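You operate a simulated robot arm through the tools that you are given. There is no shell and no other tool.

The job below is to be done with a simulated robot arm. You get a single attempt, and the scene is never put back.

TASK
Flush the mill through to reject, then shut it down.
Fine: feed to 0 and gate to reject, water to 50 l/min until the sight glass runs clear; then valve shut, red button, wait until it stops, gate shut.

Only the result counts: the job must be done as asked and must still hold three seconds after the hand-in. Knocking over, shifting, dropping, spilling or breaking anything else fails it.

THE ROBOT
A 7-joint arm with a two-finger parallel gripper, fixed in place. Base frame: the origin is at the foot of the arm, x ahead of it, y to its left, z up. Units: mm, degrees, N and s.
With the tool pointing down near the work surface it reaches from about 100 to 780 mm from the base axis. Its first joint turns from -115.0 to 115.0 degrees. Payload 3.91 kg.
Tool frame: the origin (TCP) lies between the finger pads and is the grasp point; the fingertips stand 30 mm ahead of it; z points along the fingers, y is the line along which they close. Largest opening 110 mm; finger width 20, thickness 10; the body of the gripper, 48 by 112 mm, starts 55 mm behind the TCP.
Orientation is told as [roll, pitch, yaw] about the base's x, y, z axes, in that order, counted from this pose: with the fingers straight down and closing along the base's y, the tool's x points along the base's -x, its y along +y and its z along -z.

THE INTERFACE
- The arm moves only by the tool play_rows. Its argument "series" is a list that holds one entry, the list of rows, each a list of 7 numbers: the shift along the base's x, y, z in mm, then the turn, a rotation vector about the base's x, y, z in rad, then the closure in counts, from 0 (fully open) to 255 (shut). In form: [[[dx, dy, dz, rx, ry, rz, gripper], ...]]. A call has 1 to 20 rows; each row shifts and turns the commanded pose from where the row before left it. A row lasts 0.2 s, in which the tool goes at most 50 mm and 8.6 degrees; a call with a longer step from one row to the next is refused whole, and so is a gripper value outside its range. A pose out of reach is approached as far as the arm can. The call stops where the force on the tool passes 60 N (or 10 N more than at its start, if that is more) or the arm is blocked; 0.2 s more then pass. Each finger travels about 153 mm/s and halts on what it meets, pressing with about 40 N; the grip force reading is that of the motor and also rises with nothing between the fingers. The clock runs only during rows and for 0.2 s after the last one: add rows that do not move to give the fingers time. The reply holds the time, the measured pose of the TCP, the force on the tool along the base axes, the opening and the grip force, in the units named above and with some noise, with the torque about the TCP (base axes, N m) and any sound that the robot's microphone picked up.
- Cameras (640 x 400 px; columns grow to the right, rows downward): "scene" is fixed at [401.5, 500.6, 1682]; the picture's right is [-0.98, -0.19, 0.00], its down [-0.14, 0.70, -0.70] and it looks along [0.14, -0.69, -0.71] (base axes); focal length 314 px, centre (320, 200). "wrist" rides on the gripper at [72, 17, -103] in the tool frame; the picture's right is [-0.23, 0.97, 0.00], its down [-0.76, -0.18, -0.62] and it looks along [-0.61, -0.14, 0.78] (tool axes); focal length 222 px, centre (320, 200). There is no depth. A picture from a camera that has moved, and an enlarged one, comes with that camera's place and axes in the base frame and with its lens.
- get_image(camera): a new picture of that camera. The clock stands still meanwhile.
- lift_body(by): slides the trunk up (or, below 0, down) by that many mm; the arm rides with it, the base frame stays. It gives what a move gives, with no picture.
- zoom(camera, box): a new picture of the part [left, top, right, bottom] of that camera's present view, enlarged. The clock stands still meanwhile.
- hand_in(): hands the job in; it is judged then, once.

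Nothing tells you positions but the pictures and the camera data. Unless the task says otherwise, let go and move clear before handing in.

The tools are called after "Request:" as name(argument=value, ...) on one line, values as JSON. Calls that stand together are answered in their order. play_rows: Moves the arm, as the interface text tells. Its arguments: {"type":"object","properties":{"series":{"type":"array","items":{"type":"array","items":{"type":"array","items":{"type":"number"}}}}},"required":["series"]} The other tools are called the same way: lift_body (by) slides the trunk up or down; get_image (camera) takes a picture; zoom (camera, box) takes an enlarged picture of a part of a camera's view; hand_in () hands the job in.

At the start:

```text
clock: 0.0
tcp_pos: [525.9, -100.7, 1239.1]
tcp_rot: [0.0, 0.0, 0.0]
wrist_force: [-0.1, -0.7, -0.2]
moment: [0.01, -0.01, -0.02]
grip_width: 110.1
finger_force: 0.2
trunk travel left (down, up): [-850.0, 140.0]
```

scene: 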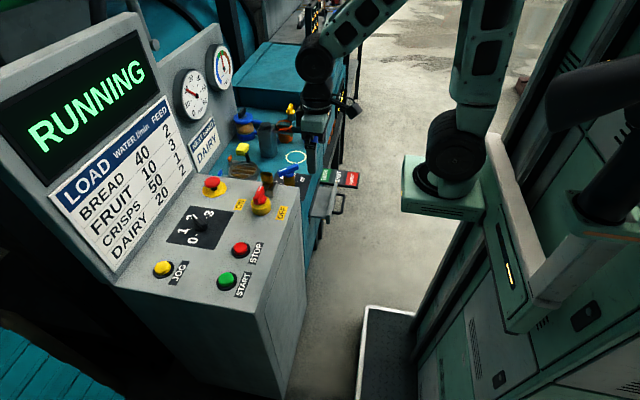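
wrist: 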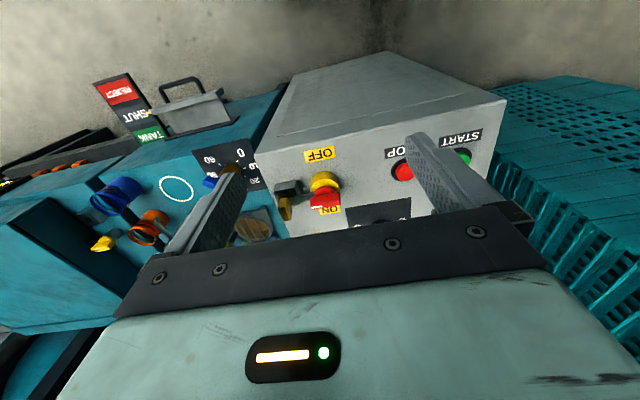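

I see a control console (RUNNING display, load table, start/stop/jog buttons, feed selector knob, ON/OFF switch) and beyond it a teal machine with a valve, a sight glass and a gate lever (REJECT/SHUT/TANK). I'll zoom in to read everything before moving.

Request:
zoom(camera="scene", box=[130, 150, 310, 300])

Request:
zoom(camera="scene", box=[200, 90, 370, 220])

Request:
zoom(camera="scene", box=[0, 20, 250, 200])

Request:
zoom(camera="wrist", box=[80, 60, 280, 260])

Request:
zoom(camera="wrist", box=[240, 100, 500, 260])

```text
2.67 times, centred on (220, 225) of scene
camera zoom: at [401.5, 500.6, 1682.0], right [-0.98, -0.19, 0.0], down [-0.14, 0.7, -0.7], along [0.14, -0.69, -0.71], focal length 837 px, centre (587, 133)
```

zoom: 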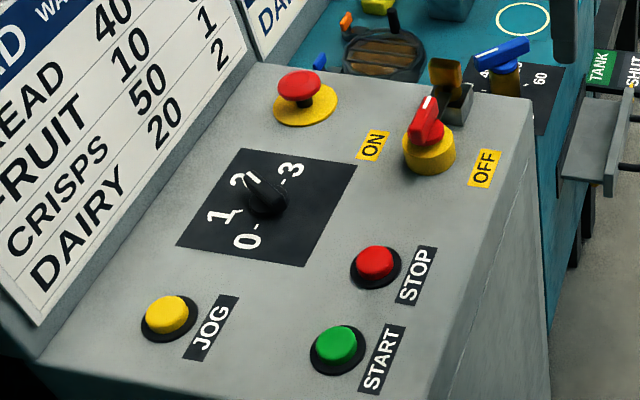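

```text
3.08 times, centred on (285, 155) of scene
camera zoom: at [401.5, 500.6, 1682.0], right [-0.98, -0.19, 0.0], down [-0.14, 0.7, -0.7], along [0.14, -0.69, -0.71], focal length 966 px, centre (428, 338)
```

zoom: 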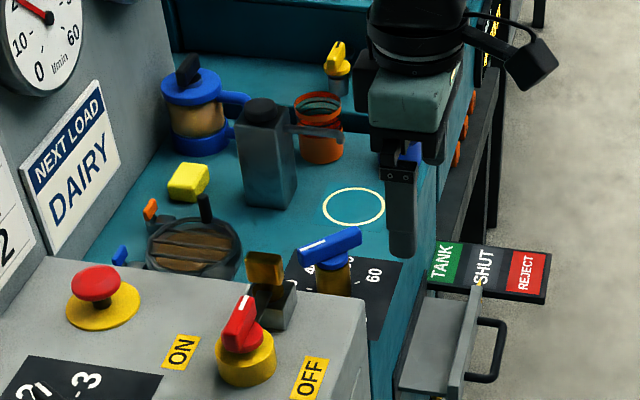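

```text
2.22 times, centred on (125, 110) of scene
camera zoom: at [401.5, 500.6, 1682.0], right [-0.98, -0.19, 0.0], down [-0.14, 0.7, -0.7], along [0.14, -0.69, -0.71], focal length 698 px, centre (753, 400)
```

zoom: 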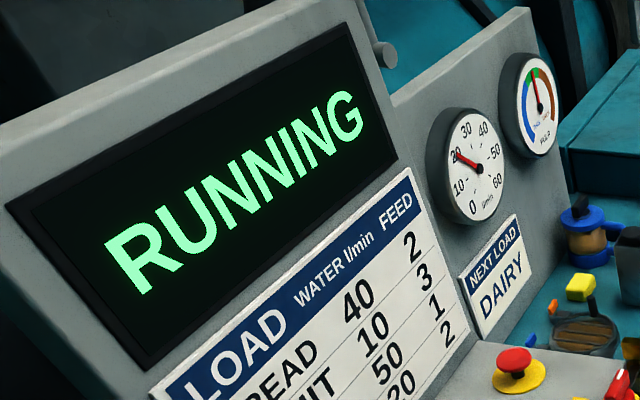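

```text
2.00 times, centred on (180, 160) of wrist
camera zoom: at [453.3, -85.5, 1343.1], right [0.23, 0.97, 0.0], down [0.76, -0.18, 0.62], along [0.61, -0.14, -0.78], focal length 444 px, centre (600, 280)
```

zoom: 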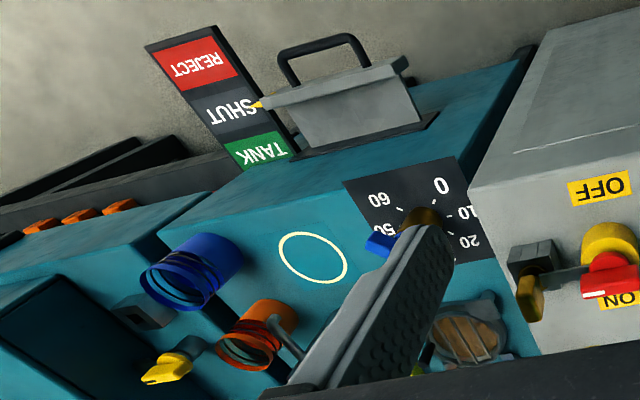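

```text
2.46 times, centred on (370, 180) of wrist
camera zoom: at [453.3, -85.5, 1343.1], right [0.23, 0.97, 0.0], down [0.76, -0.18, 0.62], along [0.61, -0.14, -0.78], focal length 547 px, centre (197, 249)
```

zoom: 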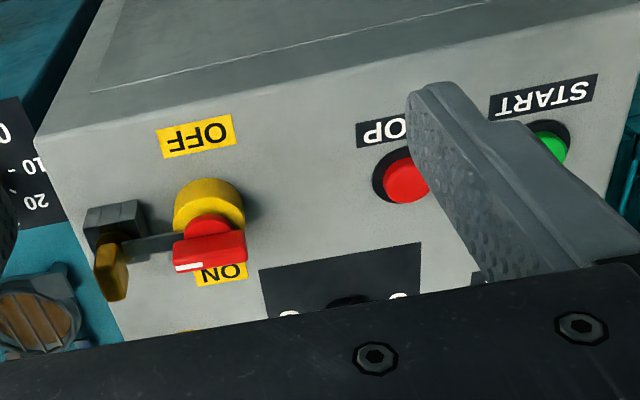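

I see the STOP button at about (722, 25, 958), the isolator at about (718, -139, 951), and the feed knob pointing near 2. I'll zoom closer on the gauges, feed dial, valve dial, gate and sight glass to read their states.

Request:
zoom(camera="scene", box=[160, 30, 250, 130])

Request:
zoom(camera="scene", box=[165, 190, 245, 260])

Request:
zoom(camera="scene", box=[225, 130, 305, 200])

Request:
zoom(camera="scene", box=[290, 150, 370, 220])

Request:
zoom(camera="wrist", box=[80, 60, 220, 160])

```text
4.00 times, centred on (205, 80) of scene
camera zoom: at [401.5, 500.6, 1682.0], right [-0.98, -0.19, 0.0], down [-0.14, 0.7, -0.7], along [0.14, -0.69, -0.71], focal length 1256 px, centre (780, 680)
```

zoom: 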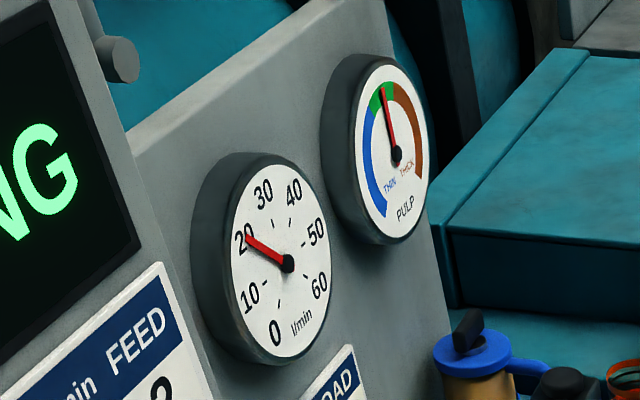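

```text
5.71 times, centred on (205, 225) of scene
camera zoom: at [401.5, 500.6, 1682.0], right [-0.98, -0.19, 0.0], down [-0.14, 0.7, -0.7], along [0.14, -0.69, -0.71], focal length 1794 px, centre (977, 57)
```

zoom: 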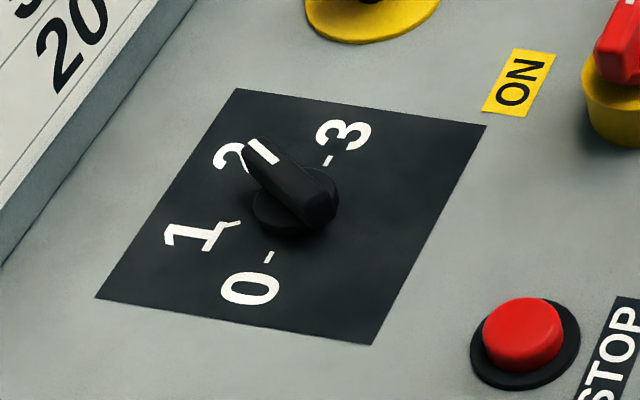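

```text
5.71 times, centred on (265, 165) of scene
camera zoom: at [401.5, 500.6, 1682.0], right [-0.98, -0.19, 0.0], down [-0.14, 0.7, -0.7], along [0.14, -0.69, -0.71], focal length 1794 px, centre (634, 400)
```

zoom: 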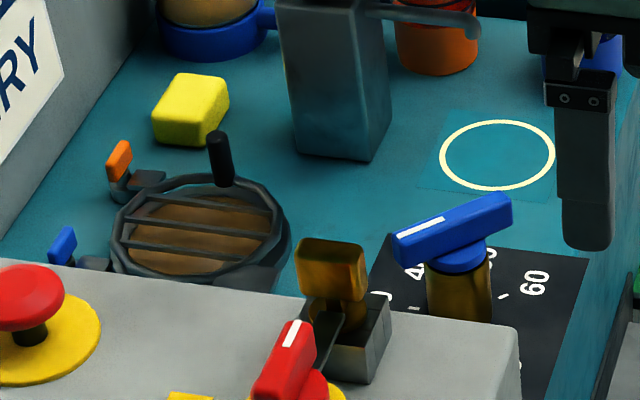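

```text
5.71 times, centred on (330, 185) of scene
camera zoom: at [401.5, 500.6, 1682.0], right [-0.98, -0.19, 0.0], down [-0.14, 0.7, -0.7], along [0.14, -0.69, -0.71], focal length 1794 px, centre (263, 286)
```

zoom: 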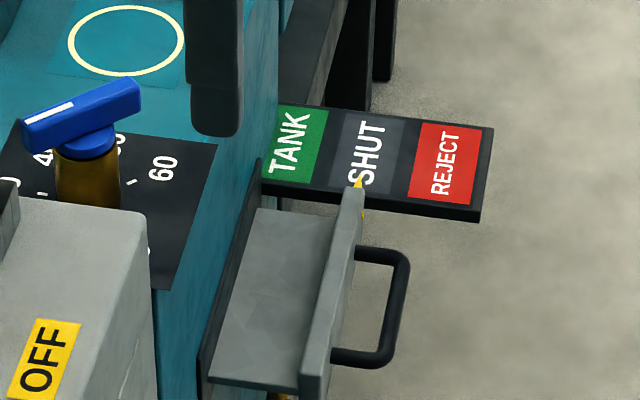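

```text
4.00 times, centred on (150, 110) of wrist
camera zoom: at [453.3, -85.5, 1343.1], right [0.23, 0.97, 0.0], down [0.76, -0.18, 0.62], along [0.61, -0.14, -0.78], focal length 888 px, centre (1000, 560)
```

zoom: 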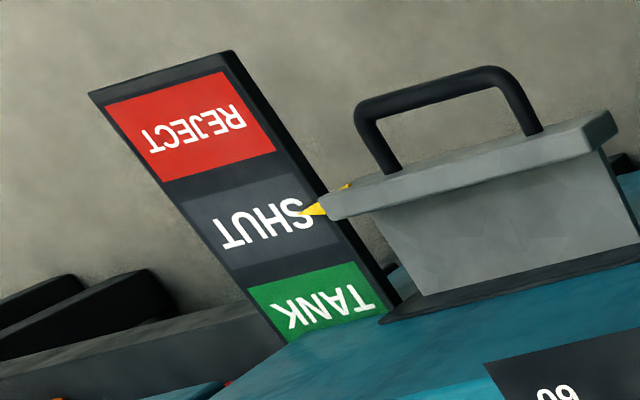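

The gate reads SHUT, feed is at 2, water is at 20 l/min, and the pulp gauge is green. I'll draw the arm back and sideways so it clears the view and the wrist camera can look at the bench.

Request:
play_rows(series=[[[-24, -30, 0, 0, 0, 0, 0], [-24, -30, 0, 0, 0, 0, 0], [-24, -30, 0, 0, 0, 0, 0], [-24, -30, 0, 0, 0, 0, 0], [-24, -30, 0, 0, 0, 0, 0], [0, 0, 0, 0, 0, 0, 0]]])

Request:
get_image(camera="wrist")

Request:
get_image(camera="scene")

```text
clock: 1.4
tcp_pos: [405.2, -251.5, 1239.1]
tcp_rot: [-0.1, 0.0, 0.0]
wrist_force: [-0.2, -0.3, -0.6]
moment: [0.0, -0.02, 0.02]
grip_width: 110.0
finger_force: 0.1
trunk travel left (down, up): [-850.0, 140.0]
```

```text
taken
camera wrist: at [333.7, -235.1, 1342.3], right [0.23, 0.97, 0.0], down [0.76, -0.18, 0.62], along [0.61, -0.14, -0.78], focal length 222 px, centre (320, 200)
```

wrist: 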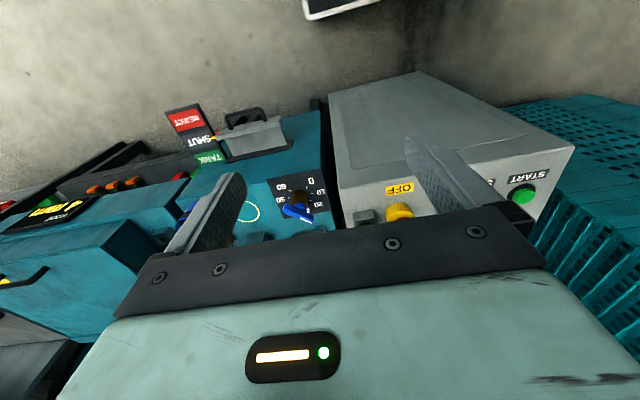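

```text
taken
```

scene: 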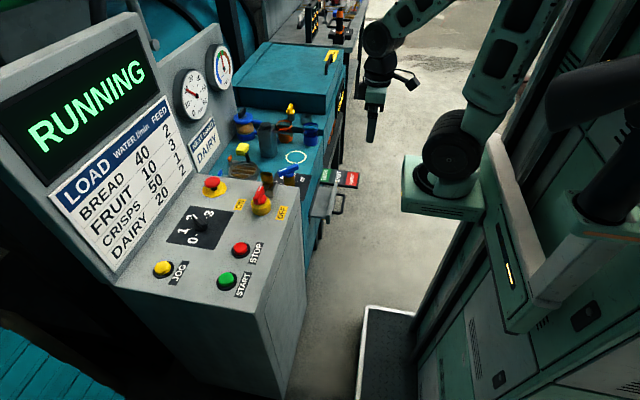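

Request:
zoom(camera="scene", box=[220, 90, 340, 190])

Request:
zoom(camera="scene", box=[255, 140, 335, 210])

Request:
zoom(camera="wrist", box=[150, 90, 330, 250])

Request:
zoom(camera="scene", box=[300, 160, 370, 230])

```text
4.00 times, centred on (280, 140) of scene
camera zoom: at [401.5, 500.6, 1682.0], right [-0.98, -0.19, 0.0], down [-0.14, 0.7, -0.7], along [0.14, -0.69, -0.71], focal length 1256 px, centre (480, 440)
```

zoom: 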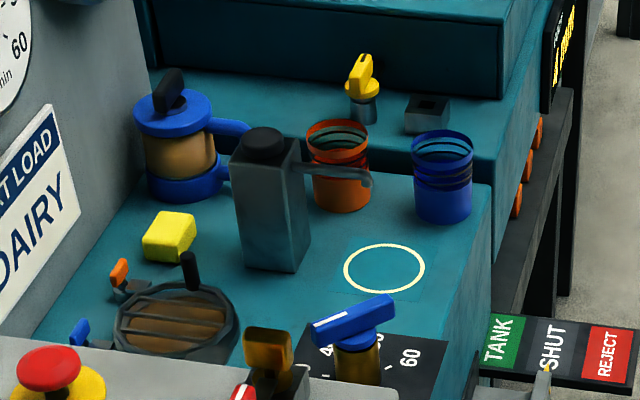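

```text
5.71 times, centred on (295, 175) of scene
camera zoom: at [401.5, 500.6, 1682.0], right [-0.98, -0.19, 0.0], down [-0.14, 0.7, -0.7], along [0.14, -0.69, -0.71], focal length 1794 px, centre (463, 343)
```

zoom: 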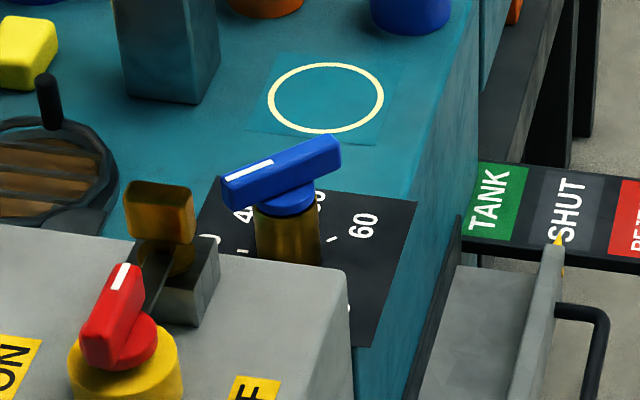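

```text
2.50 times, centred on (240, 170) of wrist
camera zoom: at [333.7, -235.1, 1342.3], right [0.23, 0.97, 0.0], down [0.76, -0.18, 0.62], along [0.61, -0.14, -0.78], focal length 555 px, centre (520, 275)
```

zoom: 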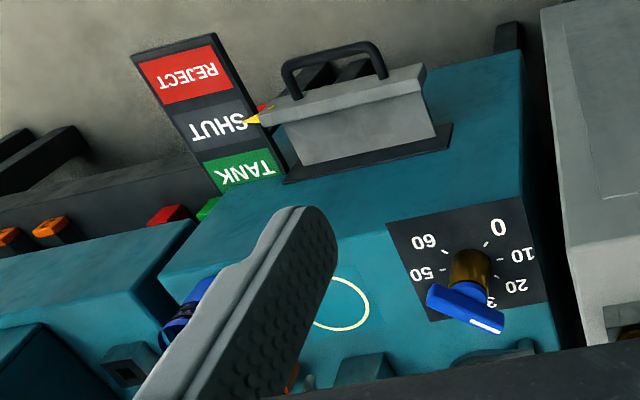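

```text
5.71 times, centred on (335, 195) of scene
camera zoom: at [401.5, 500.6, 1682.0], right [-0.98, -0.19, 0.0], down [-0.14, 0.7, -0.7], along [0.14, -0.69, -0.71], focal length 1794 px, centre (234, 229)
```

zoom: 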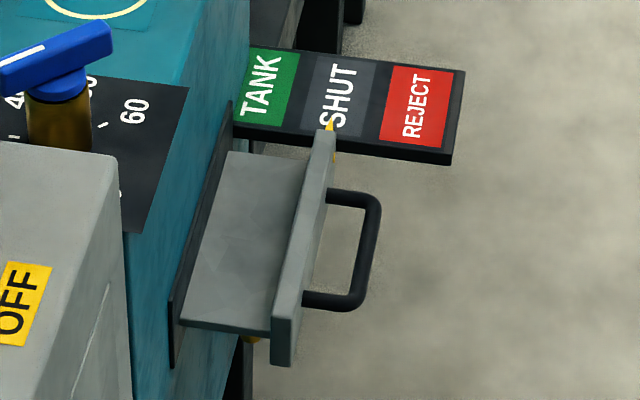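

The gate is a sliding plate with a handle facing the robot; the valve handle is a blue lever on a post, pointing to 20, and the sight glass looks like the blue-flanged jar with brown liquid. I'll look at the robot itself and closer at the sight glass and hopper.

Request:
zoom(camera="scene", box=[340, 0, 640, 300])

Request:
zoom(camera="scene", box=[222, 95, 282, 150])

Request:
zoom(camera="scene", box=[180, 90, 300, 190])

Request:
zoom(camera="wrist", box=[320, 70, 580, 230])

```text
1.33 times, centred on (490, 150) of scene
camera zoom: at [401.5, 500.6, 1682.0], right [-0.98, -0.19, 0.0], down [-0.14, 0.7, -0.7], along [0.14, -0.69, -0.71], focal length 419 px, centre (93, 267)
```

zoom: 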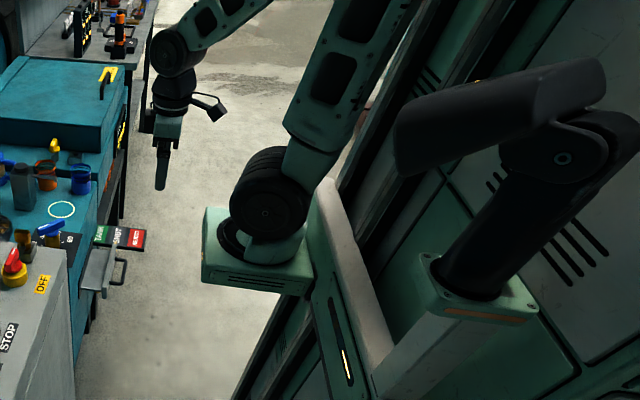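

```text
7.27 times, centred on (252, 122) of scene
camera zoom: at [401.5, 500.6, 1682.0], right [-0.98, -0.19, 0.0], down [-0.14, 0.7, -0.7], along [0.14, -0.69, -0.71], focal length 2283 px, centre (814, 764)
```

zoom: 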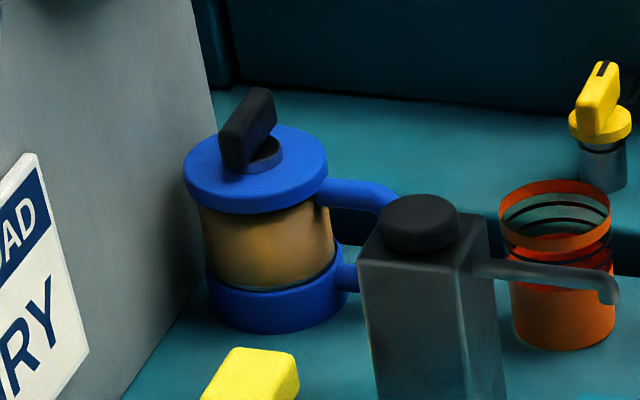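

```text
4.00 times, centred on (240, 140) of scene
camera zoom: at [401.5, 500.6, 1682.0], right [-0.98, -0.19, 0.0], down [-0.14, 0.7, -0.7], along [0.14, -0.69, -0.71], focal length 1256 px, centre (640, 440)
```

zoom: 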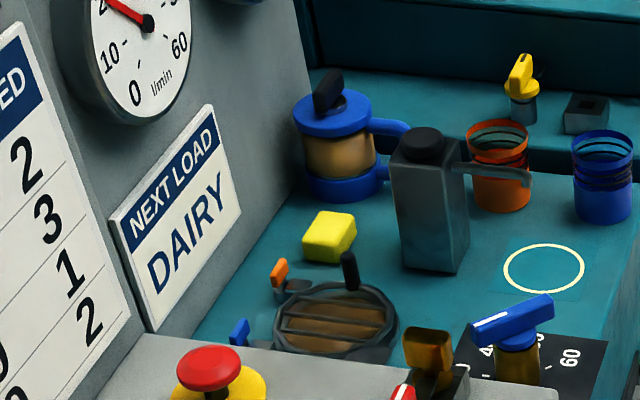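

```text
2.46 times, centred on (450, 150) of wrist
camera zoom: at [333.7, -235.1, 1342.3], right [0.23, 0.97, 0.0], down [0.76, -0.18, 0.62], along [0.61, -0.14, -0.78], focal length 547 px, centre (0, 323)
```

zoom: 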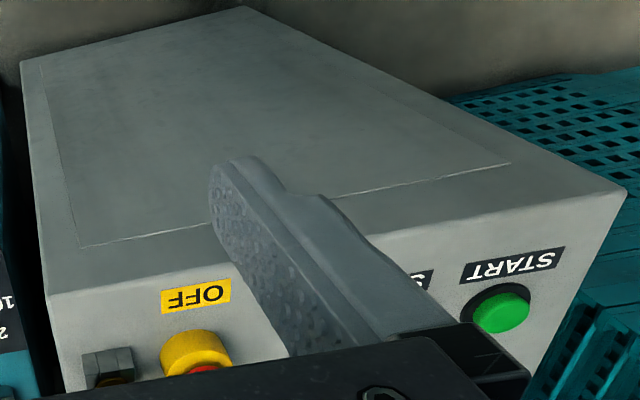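

The arm is free of obstacles up here: console panel top is about z=940, valve handle about (692, -375, 927), gate handle about (488, -508, 645), feed knob about (868, -27, 960). I'll test the reach above the feed knob, staying high.

Request:
play_rows(series=[[[36, 20, 0, 0, 0, 0, 0], [36, 20, 0, 0, 0, 0, 0], [36, 20, 0, 0, 0, 0, 0], [36, 20, 0, 0, 0, 0, 0], [36, 20, 0, 0, 0, 0, 0], [36, 20, 0, 0, 0, 0, 0], [36, 20, 0, 0, 0, 0, 0], [36, 20, 0, 0, 0, 0, 0], [36, 20, 0, 0, 0, 0, 0], [36, 20, 0, 0, 0, 0, 0], [0, 0, 0, 0, 0, 0, 0]]])

Request:
get_image(camera="wrist")

Request:
get_image(camera="scene")

```text
clock: 3.8
tcp_pos: [764.8, -53.1, 1240.9]
tcp_rot: [0.0, -0.1, 0.0]
wrist_force: [0.0, -0.2, -0.9]
moment: [0.0, 0.0, -0.02]
grip_width: 110.1
finger_force: 0.1
trunk travel left (down, up): [-850.0, 140.0]
```

```text
taken
camera wrist: at [693.1, -37.1, 1345.0], right [0.23, 0.97, 0.0], down [0.76, -0.18, 0.62], along [0.61, -0.14, -0.78], focal length 222 px, centre (320, 200)
```

wrist: 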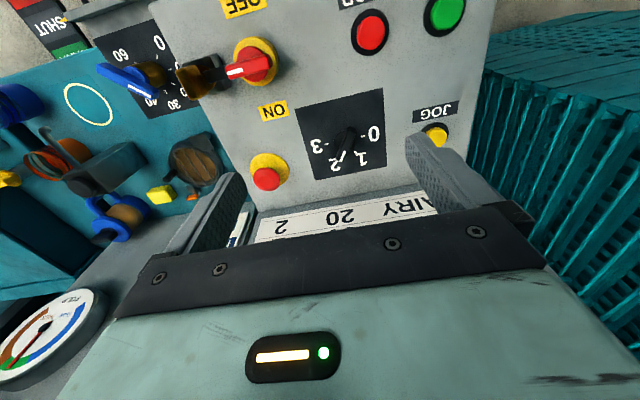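

```text
taken
```

scene: 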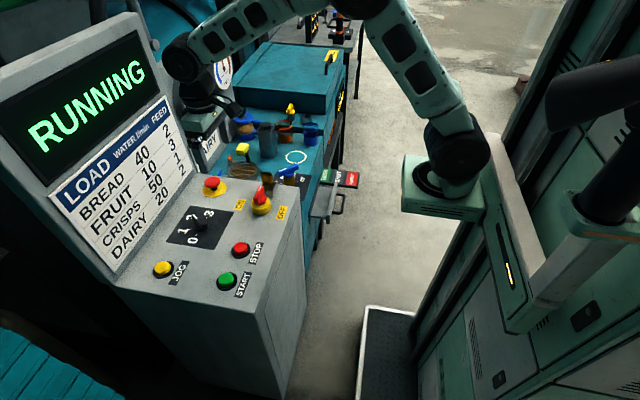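

The wrist camera now looks straight at the console panel and bench. I'll zoom for accurate positions.

Request:
zoom(camera="wrist", box=[220, 60, 480, 222])

Request:
zoom(camera="wrist", box=[60, 20, 280, 158])

Request:
zoom(camera="wrist", box=[0, 80, 240, 240])

Request:
zoom(camera="wrist", box=[320, 0, 480, 100])

```text
2.46 times, centred on (350, 141) of wrist
camera zoom: at [693.1, -37.1, 1345.0], right [0.23, 0.97, 0.0], down [0.76, -0.18, 0.62], along [0.61, -0.14, -0.78], focal length 547 px, centre (246, 345)
```

zoom: 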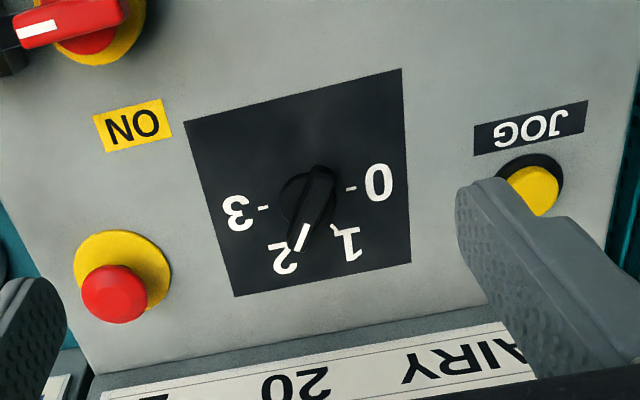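

```text
2.90 times, centred on (170, 89) of wrist
camera zoom: at [693.1, -37.1, 1345.0], right [0.23, 0.97, 0.0], down [0.76, -0.18, 0.62], along [0.61, -0.14, -0.78], focal length 644 px, centre (755, 522)
```

zoom: 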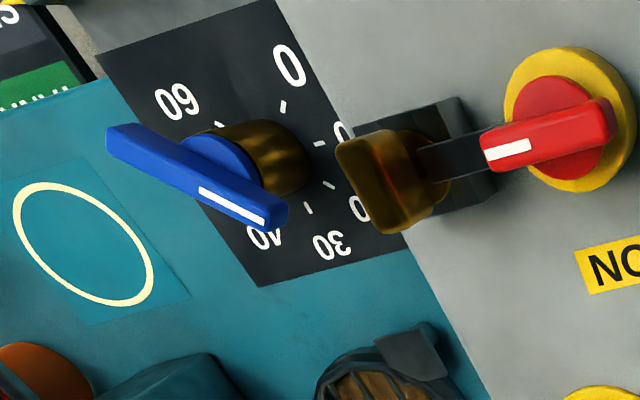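

```text
2.50 times, centred on (120, 160) of wrist
camera zoom: at [693.1, -37.1, 1345.0], right [0.23, 0.97, 0.0], down [0.76, -0.18, 0.62], along [0.61, -0.14, -0.78], focal length 555 px, centre (820, 300)
```

zoom: 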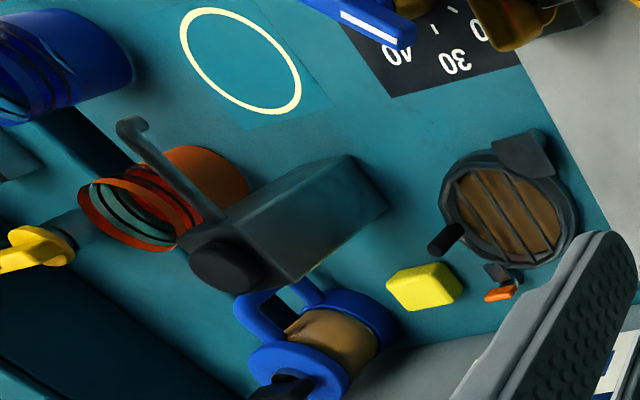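

```text
4.00 times, centred on (400, 50) of wrist
camera zoom: at [693.1, -37.1, 1345.0], right [0.23, 0.97, 0.0], down [0.76, -0.18, 0.62], along [0.61, -0.14, -0.78], focal length 888 px, centre (0, 800)
```

zoom: 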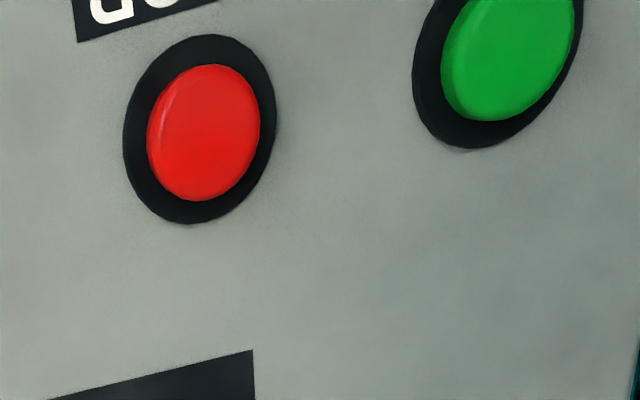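

Feed knob pivot is about (875, -32) with its bar about 60 mm long pointing at about -28° (position 2), and position 0 is toward +y. I'll move above it and check that the arm reaches.

Request:
play_rows(series=[[[36, 7, 0, 0, 0, 0, 0], [36, 7, 0, 0, 0, 0, 0], [37, 7, 0, 0, 0, 0, 0], [0, 0, 0, 0, 0, 0, 0], [0, 0, 0, 0, 0, 0, 0]]])

```text
clock: 5.0
tcp_pos: [873.2, -31.8, 1241.7]
tcp_rot: [-0.1, -0.1, -0.1]
wrist_force: [0.5, -0.1, -0.4]
moment: [0.02, -0.02, 0.0]
grip_width: 110.2
finger_force: 0.0
trunk travel left (down, up): [-850.0, 140.0]
```

The arm reaches there. I'll turn the tool by -30° so the fingers close across the knob's bar, lower the trunk part way, and look again.

Request:
play_rows(series=[[[-1, 0, 0, 0, 0, -0.13, 0], [-1, 0, 0, 0, 0, -0.13, 0], [0, 0, 0, 0, 0, -0.13, 0], [0, 0, 0, 0, 0, -0.12, 0], [0, 0, 0, 0, 0, 0, 60]]])

Request:
lift_body(by=-170)

Request:
get_image(camera="wrist")

Request:
get_image(camera="scene")

```text
clock: 6.2
tcp_pos: [871.8, -29.7, 1240.3]
tcp_rot: [0.0, -0.1, -29.3]
wrist_force: [-1.0, -0.4, -0.3]
moment: [-0.01, -0.02, -0.01]
grip_width: 84.1
finger_force: 0.0
trunk travel left (down, up): [-850.0, 140.0]
```

```text
clock: 8.1
tcp_pos: [872.5, -31.2, 1069.8]
tcp_rot: [0.0, 0.0, -29.2]
wrist_force: [0.2, -0.5, 0.4]
moment: [0.0, -0.01, 0.03]
grip_width: 84.2
finger_force: 0.0
trunk travel left (down, up): [-680.0, 310.0]
```

```text
taken
camera wrist: at [817.9, 18.3, 1174.0], right [0.67, 0.74, 0.0], down [0.58, -0.53, 0.62], along [0.46, -0.42, -0.78], focal length 222 px, centre (320, 200)
```

wrist: 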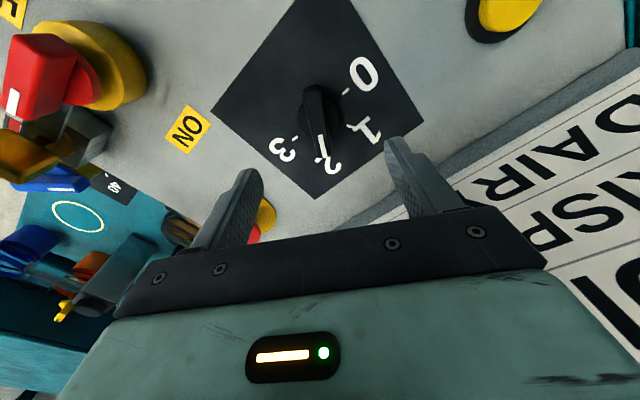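

```text
taken
```

scene: 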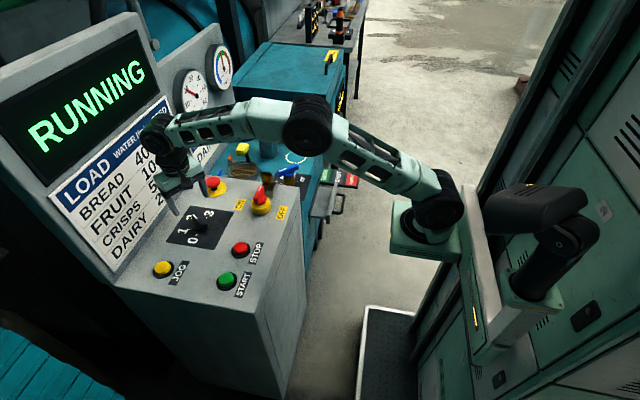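

Request:
zoom(camera="wrist", box=[220, 40, 420, 200])

Request:
zoom(camera="scene", box=[140, 160, 260, 260])

```text
2.50 times, centred on (320, 120) of wrist
camera zoom: at [817.9, 18.3, 1174.0], right [0.67, 0.74, 0.0], down [0.58, -0.53, 0.62], along [0.46, -0.42, -0.78], focal length 555 px, centre (320, 400)
```

zoom: 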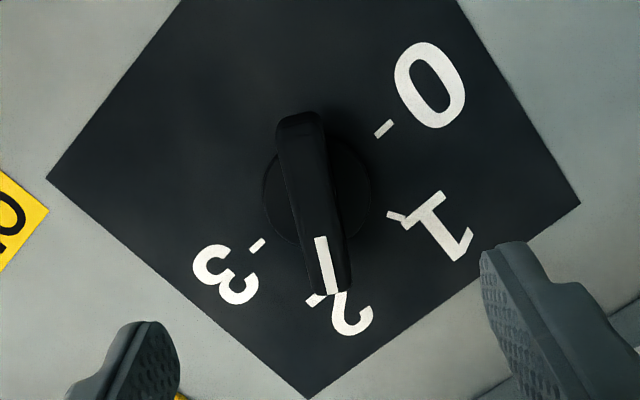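

```text
4.00 times, centred on (200, 210) of scene
camera zoom: at [401.5, 500.6, 1682.0], right [-0.98, -0.19, 0.0], down [-0.14, 0.7, -0.7], along [0.14, -0.69, -0.71], focal length 1256 px, centre (800, 160)
```

zoom: 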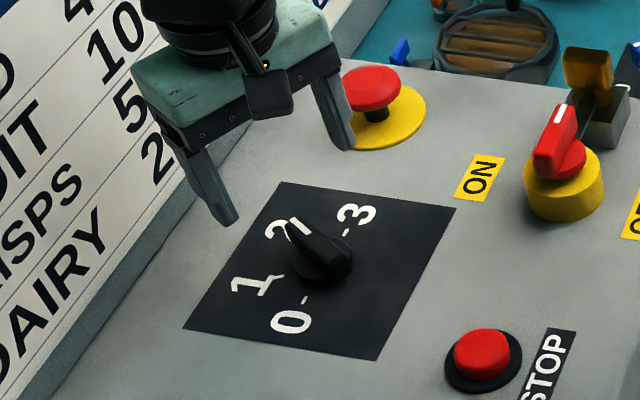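

The knob bar is centred about (870, -31) with its top near z=980, nicely between the open fingers. I'll descend to straddle the bar, staying above the panel.

Request:
play_rows(series=[[[-2, 0, -25, 0, 0, 0, 60], [0, 0, -25, 0, 0, -0.01, 60], [0, 0, -23, 0, 0, 0, 60], [0, 0, 0, 0, 0, 0, 60]]])

Request:
zoom(camera="scene", box=[160, 180, 240, 250])

Request:
zoom(camera="wrist", box=[220, 0, 420, 160])

```text
clock: 9.1
tcp_pos: [871.0, -31.7, 998.4]
tcp_rot: [0.0, 0.0, -29.8]
wrist_force: [-0.1, -0.7, -0.1]
moment: [-0.01, 0.01, -0.02]
grip_width: 84.2
finger_force: 0.0
trunk travel left (down, up): [-680.0, 310.0]
```

```text
5.71 times, centred on (200, 215) of scene
camera zoom: at [401.5, 500.6, 1682.0], right [-0.98, -0.19, 0.0], down [-0.14, 0.7, -0.7], along [0.14, -0.69, -0.71], focal length 1794 px, centre (1006, 114)
```

zoom: 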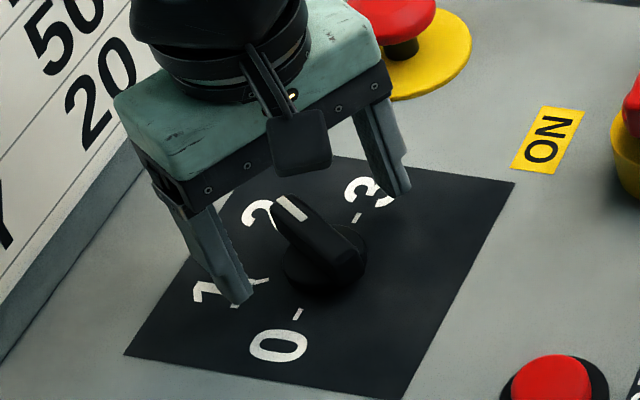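

```text
2.50 times, centred on (320, 80) of wrist
camera zoom: at [816.6, 17.8, 1101.4], right [0.68, 0.73, 0.0], down [0.57, -0.53, 0.62], along [0.46, -0.42, -0.78], focal length 555 px, centre (320, 500)
```

zoom: 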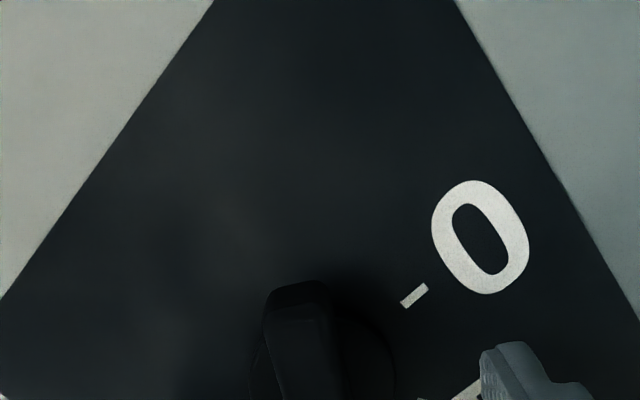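

Request:
play_rows(series=[[[0, 0, -3, 0, 0, 0, 150], [0, 0, 0, 0, 0, 0, 255], [0, 0, 0, 0, 0, 0, 255], [0, 0, 0, 0, 0, 0, 255]]])

Request:
zoom(camera="scene", box=[160, 180, 240, 250])

```text
clock: 10.1
tcp_pos: [870.8, -30.1, 996.1]
tcp_rot: [0.0, -0.1, -29.8]
wrist_force: [6.0, 4.0, -0.7]
moment: [-0.23, -0.65, -0.02]
grip_width: 15.8
finger_force: 44.5
trunk travel left (down, up): [-680.0, 310.0]
```

```text
5.71 times, centred on (200, 215) of scene
camera zoom: at [401.5, 500.6, 1682.0], right [-0.98, -0.19, 0.0], down [-0.14, 0.7, -0.7], along [0.14, -0.69, -0.71], focal length 1794 px, centre (1006, 114)
```

zoom: 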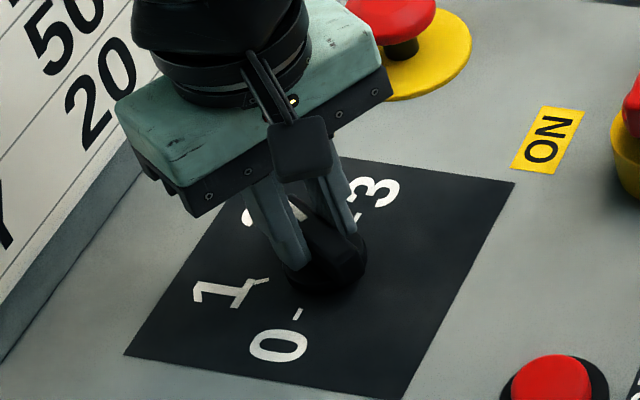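

The bar is gripped at 15.8 mm. I'll turn counter-clockwise half way toward 0 and check.

Request:
play_rows(series=[[[0, 0, 0, 0, 0, 0.1, 255], [0, 0, 0, 0, 0, 0.149, 255], [0, 0, 0, 0, 0, 0.149, 255], [0, 0, 0, 0, 0, 0.149, 255], [0, 0, 0, 0, 0, 0.149, 255], [0, 0, 0, 0, 0, 0.149, 255], [0, 0, 0, 0, 0, 0.149, 255], [0, 0, 0, 0, 0, 0, 255]]])

Request:
zoom(camera="scene", box=[160, 180, 240, 250])

```text
clock: 11.9
tcp_pos: [870.5, -29.6, 995.0]
tcp_rot: [0.0, -0.1, 27.2]
wrist_force: [13.8, 10.5, 6.7]
moment: [0.8, -1.26, 0.05]
grip_width: 16.0
finger_force: 45.3
trunk travel left (down, up): [-680.0, 310.0]
```

```text
5.71 times, centred on (200, 215) of scene
camera zoom: at [401.5, 500.6, 1682.0], right [-0.98, -0.19, 0.0], down [-0.14, 0.7, -0.7], along [0.14, -0.69, -0.71], focal length 1794 px, centre (1006, 114)
```

zoom: 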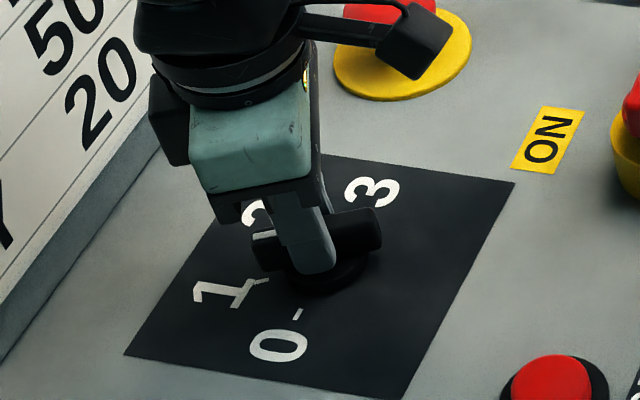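

The knob follows and now points at 1. I'll continue to 0.

Request:
play_rows(series=[[[0.5, 0.5, 0, 0, 0, 0.149, 255], [0.5, 0.5, 0, 0, 0, 0.149, 255], [0, 0, 0, 0, 0, 0.149, 255], [0, 0, 0, 0, 0, 0.149, 255], [0, 0, 0, 0, 0, 0.149, 255], [0, 0, 0, 0, 0, 0.149, 255], [0, 0, 0, 0, 0, 0.149, 255], [0, 0, 0, 0, 0, 0.05, 255], [0, 0, 0, 0, 0, 0, 255]]])

Request:
zoom(camera="scene", box=[160, 180, 240, 250])

```text
clock: 13.9
tcp_pos: [870.8, -29.2, 994.4]
tcp_rot: [0.1, 0.0, 89.9]
wrist_force: [-14.8, 8.3, 10.9]
moment: [-1.0, 0.27, 0.01]
grip_width: 15.5
finger_force: 44.5
trunk travel left (down, up): [-680.0, 310.0]
```

```text
5.71 times, centred on (200, 215) of scene
camera zoom: at [401.5, 500.6, 1682.0], right [-0.98, -0.19, 0.0], down [-0.14, 0.7, -0.7], along [0.14, -0.69, -0.71], focal length 1794 px, centre (1006, 114)
```

zoom: 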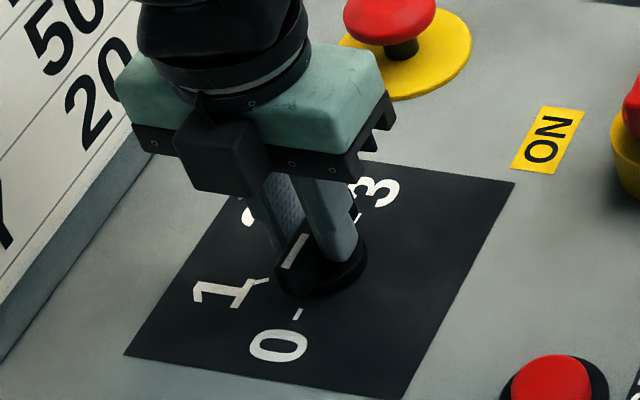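

The pointer appears at 0. I'll release, rise, and verify.

Request:
play_rows(series=[[[0, 0, 0, 0, 0, 0, 150], [0, 0, 0, 0, 0, 0, 80], [0, 0, 30, 0, 0, 0, 60], [0, 0, 45, 0, 0, 0, 60], [0, 0, 45, 0, 0, 0, 60], [0, 0, 0, 0, 0, 0, 60]]])

Request:
zoom(camera="scene", box=[160, 180, 240, 250])

Request:
get_image(camera="wrist")

Request:
get_image(camera="scene")

```text
clock: 15.3
tcp_pos: [871.8, -31.7, 1114.7]
tcp_rot: [-0.1, 0.0, 89.8]
wrist_force: [0.2, 0.5, 0.0]
moment: [-0.01, 0.01, 0.02]
grip_width: 83.9
finger_force: 0.1
trunk travel left (down, up): [-680.0, 310.0]
```

```text
5.71 times, centred on (200, 215) of scene
camera zoom: at [401.5, 500.6, 1682.0], right [-0.98, -0.19, 0.0], down [-0.14, 0.7, -0.7], along [0.14, -0.69, -0.71], focal length 1794 px, centre (1006, 114)
```

zoom: 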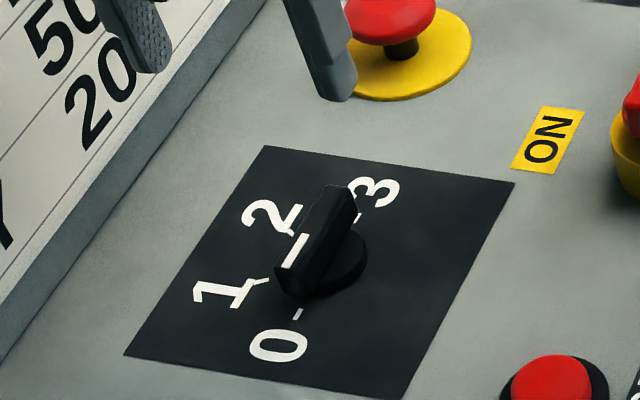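

```text
taken
camera wrist: at [855.5, -105.0, 1218.9], right [-0.97, 0.23, 0.0], down [0.18, 0.76, 0.62], along [0.14, 0.61, -0.78], focal length 222 px, centre (320, 200)
```

wrist: 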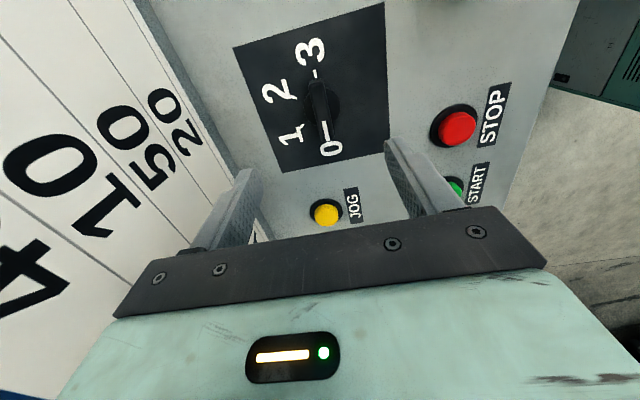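

```text
taken
```

scene: 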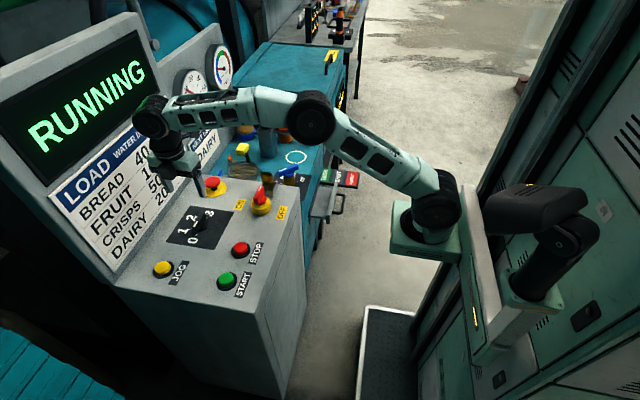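

Feed is at 0. Next I'll retreat high over the console into the aisle, turning the tool back, to look at the gate handle.

Request:
play_rows(series=[[[-20, 0, 30, 0, 0, -0.1, 60], [-40, -10, 20, 0, 0, -0.147, 60], [-40, -20, 0, 0, 0, -0.147, 60], [-40, -20, 0, 0, 0, -0.147, 60], [-40, -20, 0, 0, 0, -0.147, 60], [-40, -20, 0, 0, 0, -0.147, 60], [-40, -20, 0, 0, 0, -0.147, 60], [-40, -25, 0, 0, 0, -0.147, 60], [-40, -25, 0, 0, 0, -0.147, 60], [-40, -25, 0, 0, 0, -0.147, 60], [-40, -25, 0, 0, 0, -0.147, 60], [-40, -25, 0, 0, 0, 0, 60], [-40, -25, 0, 0, 0, 0, 60], [-20, -40, 0, 0, 0, 0, 60], [0, -40, 0, 0, 0, 0, 60], [0, -40, 0, 0, 0, 0, 60], [0, 0, 0, 0, 0, 0, 60]]])

Request:
get_image(camera="wrist")

Request:
get_image(camera="scene")

```text
clock: 18.9
tcp_pos: [357.0, -417.6, 1148.0]
tcp_rot: [0.0, 0.0, -0.1]
wrist_force: [-0.3, 1.3, -0.8]
moment: [-0.02, 0.01, 0.0]
grip_width: 83.9
finger_force: 0.0
out of reach, approached as far as the arm can: row 12, 13
trunk travel left (down, up): [-680.0, 310.0]
```

```text
taken
camera wrist: at [284.7, -402.6, 1253.0], right [0.23, 0.97, 0.0], down [0.76, -0.18, 0.62], along [0.61, -0.14, -0.78], focal length 222 px, centre (320, 200)
```

wrist: 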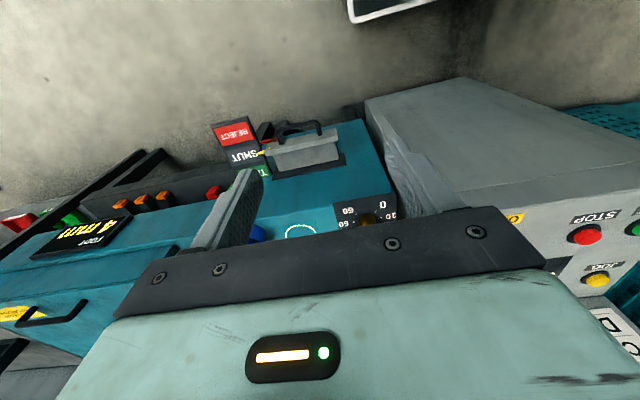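

```text
taken
```

scene: 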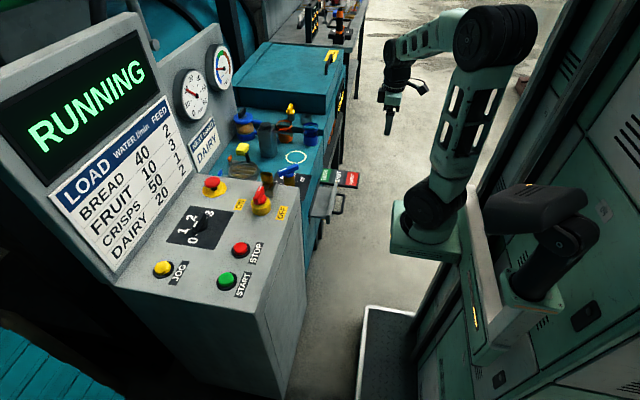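

The arm is in the aisle now. I'll lower the trunk to see the gate handle at close range.

Request:
lift_body(by=-270)

Request:
get_image(camera="wrist")

Request:
get_image(camera="scene")

```text
clock: 21.7
tcp_pos: [357.3, -417.6, 878.8]
tcp_rot: [0.0, 0.1, 0.0]
wrist_force: [-0.4, -0.6, -0.4]
moment: [0.02, -0.03, 0.01]
grip_width: 84.2
finger_force: 0.1
trunk travel left (down, up): [-410.0, 580.0]
```

```text
taken
camera wrist: at [284.8, -402.2, 983.0], right [0.23, 0.97, 0.0], down [0.76, -0.18, 0.62], along [0.61, -0.14, -0.78], focal length 222 px, centre (320, 200)
```

wrist: 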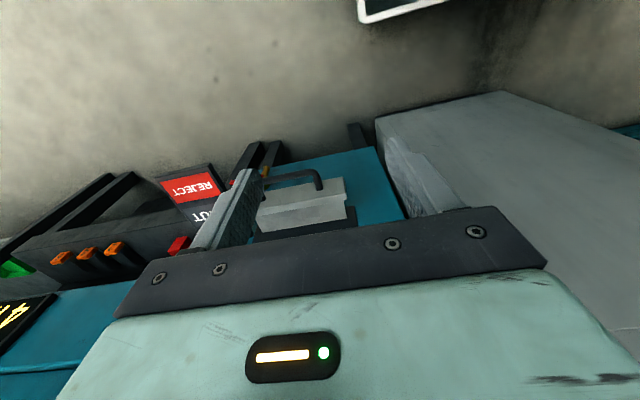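

```text
taken
```

scene: 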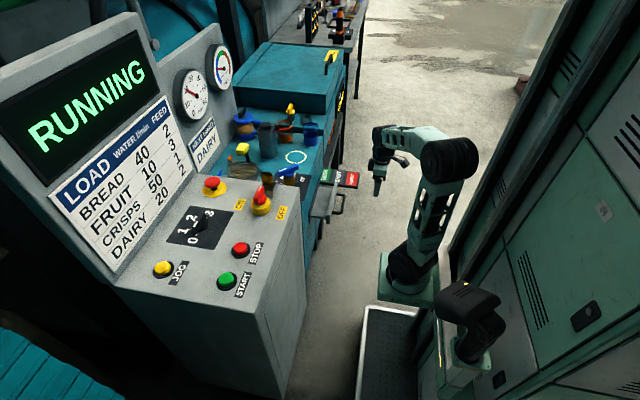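

Request:
zoom(camera="wrist", box=[150, 120, 390, 260])

Request:
zoom(camera="scene", box=[295, 160, 365, 230])

```text
2.67 times, centred on (270, 190) of wrist
camera zoom: at [284.8, -402.2, 983.0], right [0.23, 0.97, 0.0], down [0.76, -0.18, 0.62], along [0.61, -0.14, -0.78], focal length 592 px, centre (453, 227)
```

zoom: 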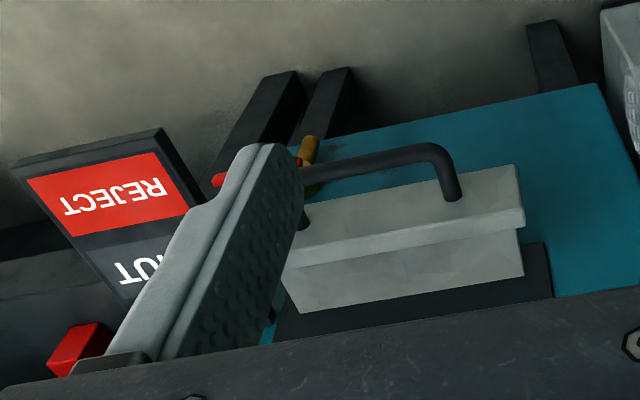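

```text
5.71 times, centred on (330, 195) of scene
camera zoom: at [401.5, 500.6, 1682.0], right [-0.98, -0.19, 0.0], down [-0.14, 0.7, -0.7], along [0.14, -0.69, -0.71], focal length 1794 px, centre (263, 229)
```

zoom: 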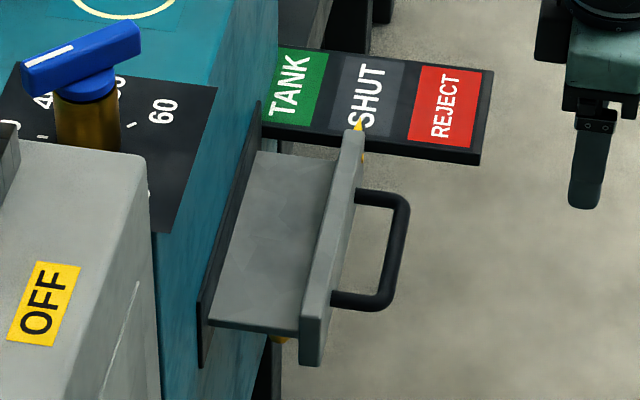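

Gate handle bar: about x=494, y from -465 to -585, z≈624, about 35 mm proud of the gate plate. I'll turn the tool to -90° so the fingers close along x across the bar, and move above the handle.

Request:
play_rows(series=[[[10, -10, 0, 0, 0, -0.14, 60], [10, -10, 0, 0, 0, -0.143, 60], [10, -10, 0, 0, 0, -0.143, 60], [10, -10, 0, 0, 0, -0.143, 60], [10, -10, 0, 0, 0, -0.143, 60], [10, -10, 0, 0, 0, -0.143, 60], [10, -10, 0, 0, 0, -0.143, 60], [10, -10, 0, 0, 0, -0.143, 60], [10, -10, 0, 0, 0, -0.143, 60], [10, -10, 0, 0, 0, -0.143, 60], [10, -5, 0, 0, 0, -0.143, 60], [0, 0, 0, 0, 0, 0, 181]]])

Request:
get_image(camera="wrist")

Request:
zoom(camera="scene", box=[270, 120, 430, 250])

```text
clock: 24.3
tcp_pos: [466.4, -524.3, 877.9]
tcp_rot: [0.0, 0.0, -90.2]
wrist_force: [0.2, 0.5, 0.4]
moment: [-0.01, 0.0, -0.01]
grip_width: 32.1
finger_force: 0.1
trunk travel left (down, up): [-410.0, 580.0]
```

```text
taken
camera wrist: at [483.7, -452.8, 982.4], right [0.97, -0.23, 0.0], down [-0.18, -0.76, 0.62], along [-0.14, -0.61, -0.78], focal length 222 px, centre (320, 200)
```

wrist: 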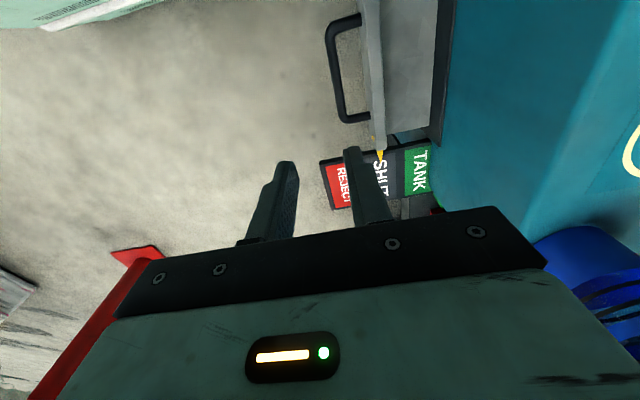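

```text
3.08 times, centred on (350, 185) of scene
camera zoom: at [401.5, 500.6, 1682.0], right [-0.98, -0.19, 0.0], down [-0.14, 0.7, -0.7], along [0.14, -0.69, -0.71], focal length 966 px, centre (228, 246)
```

zoom: 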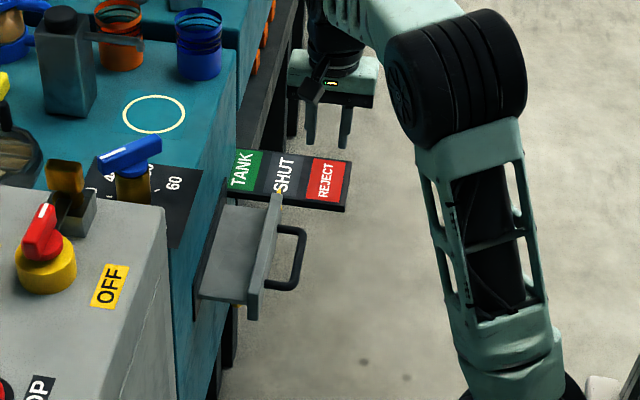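

Request:
zoom(camera="wrist", box=[280, 0, 480, 125])

Request:
zoom(camera="wrist", box=[290, 100, 470, 230])

```text
3.20 times, centred on (380, 62) of wrist
camera zoom: at [483.7, -452.8, 982.4], right [0.97, -0.23, 0.0], down [-0.18, -0.76, 0.62], along [-0.14, -0.61, -0.78], focal length 711 px, centre (128, 640)
```

zoom: 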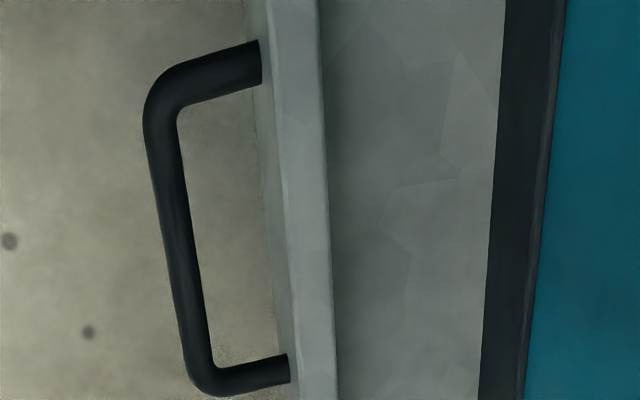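

```text
3.08 times, centred on (380, 165) of wrist
camera zoom: at [483.7, -452.8, 982.4], right [0.97, -0.23, 0.0], down [-0.18, -0.76, 0.62], along [-0.14, -0.61, -0.78], focal length 684 px, centre (135, 308)
```

zoom: 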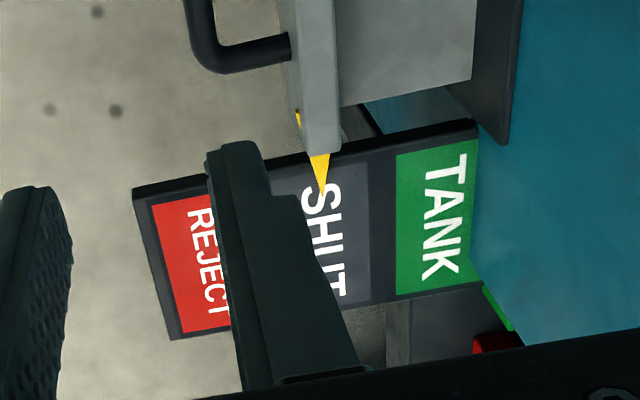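

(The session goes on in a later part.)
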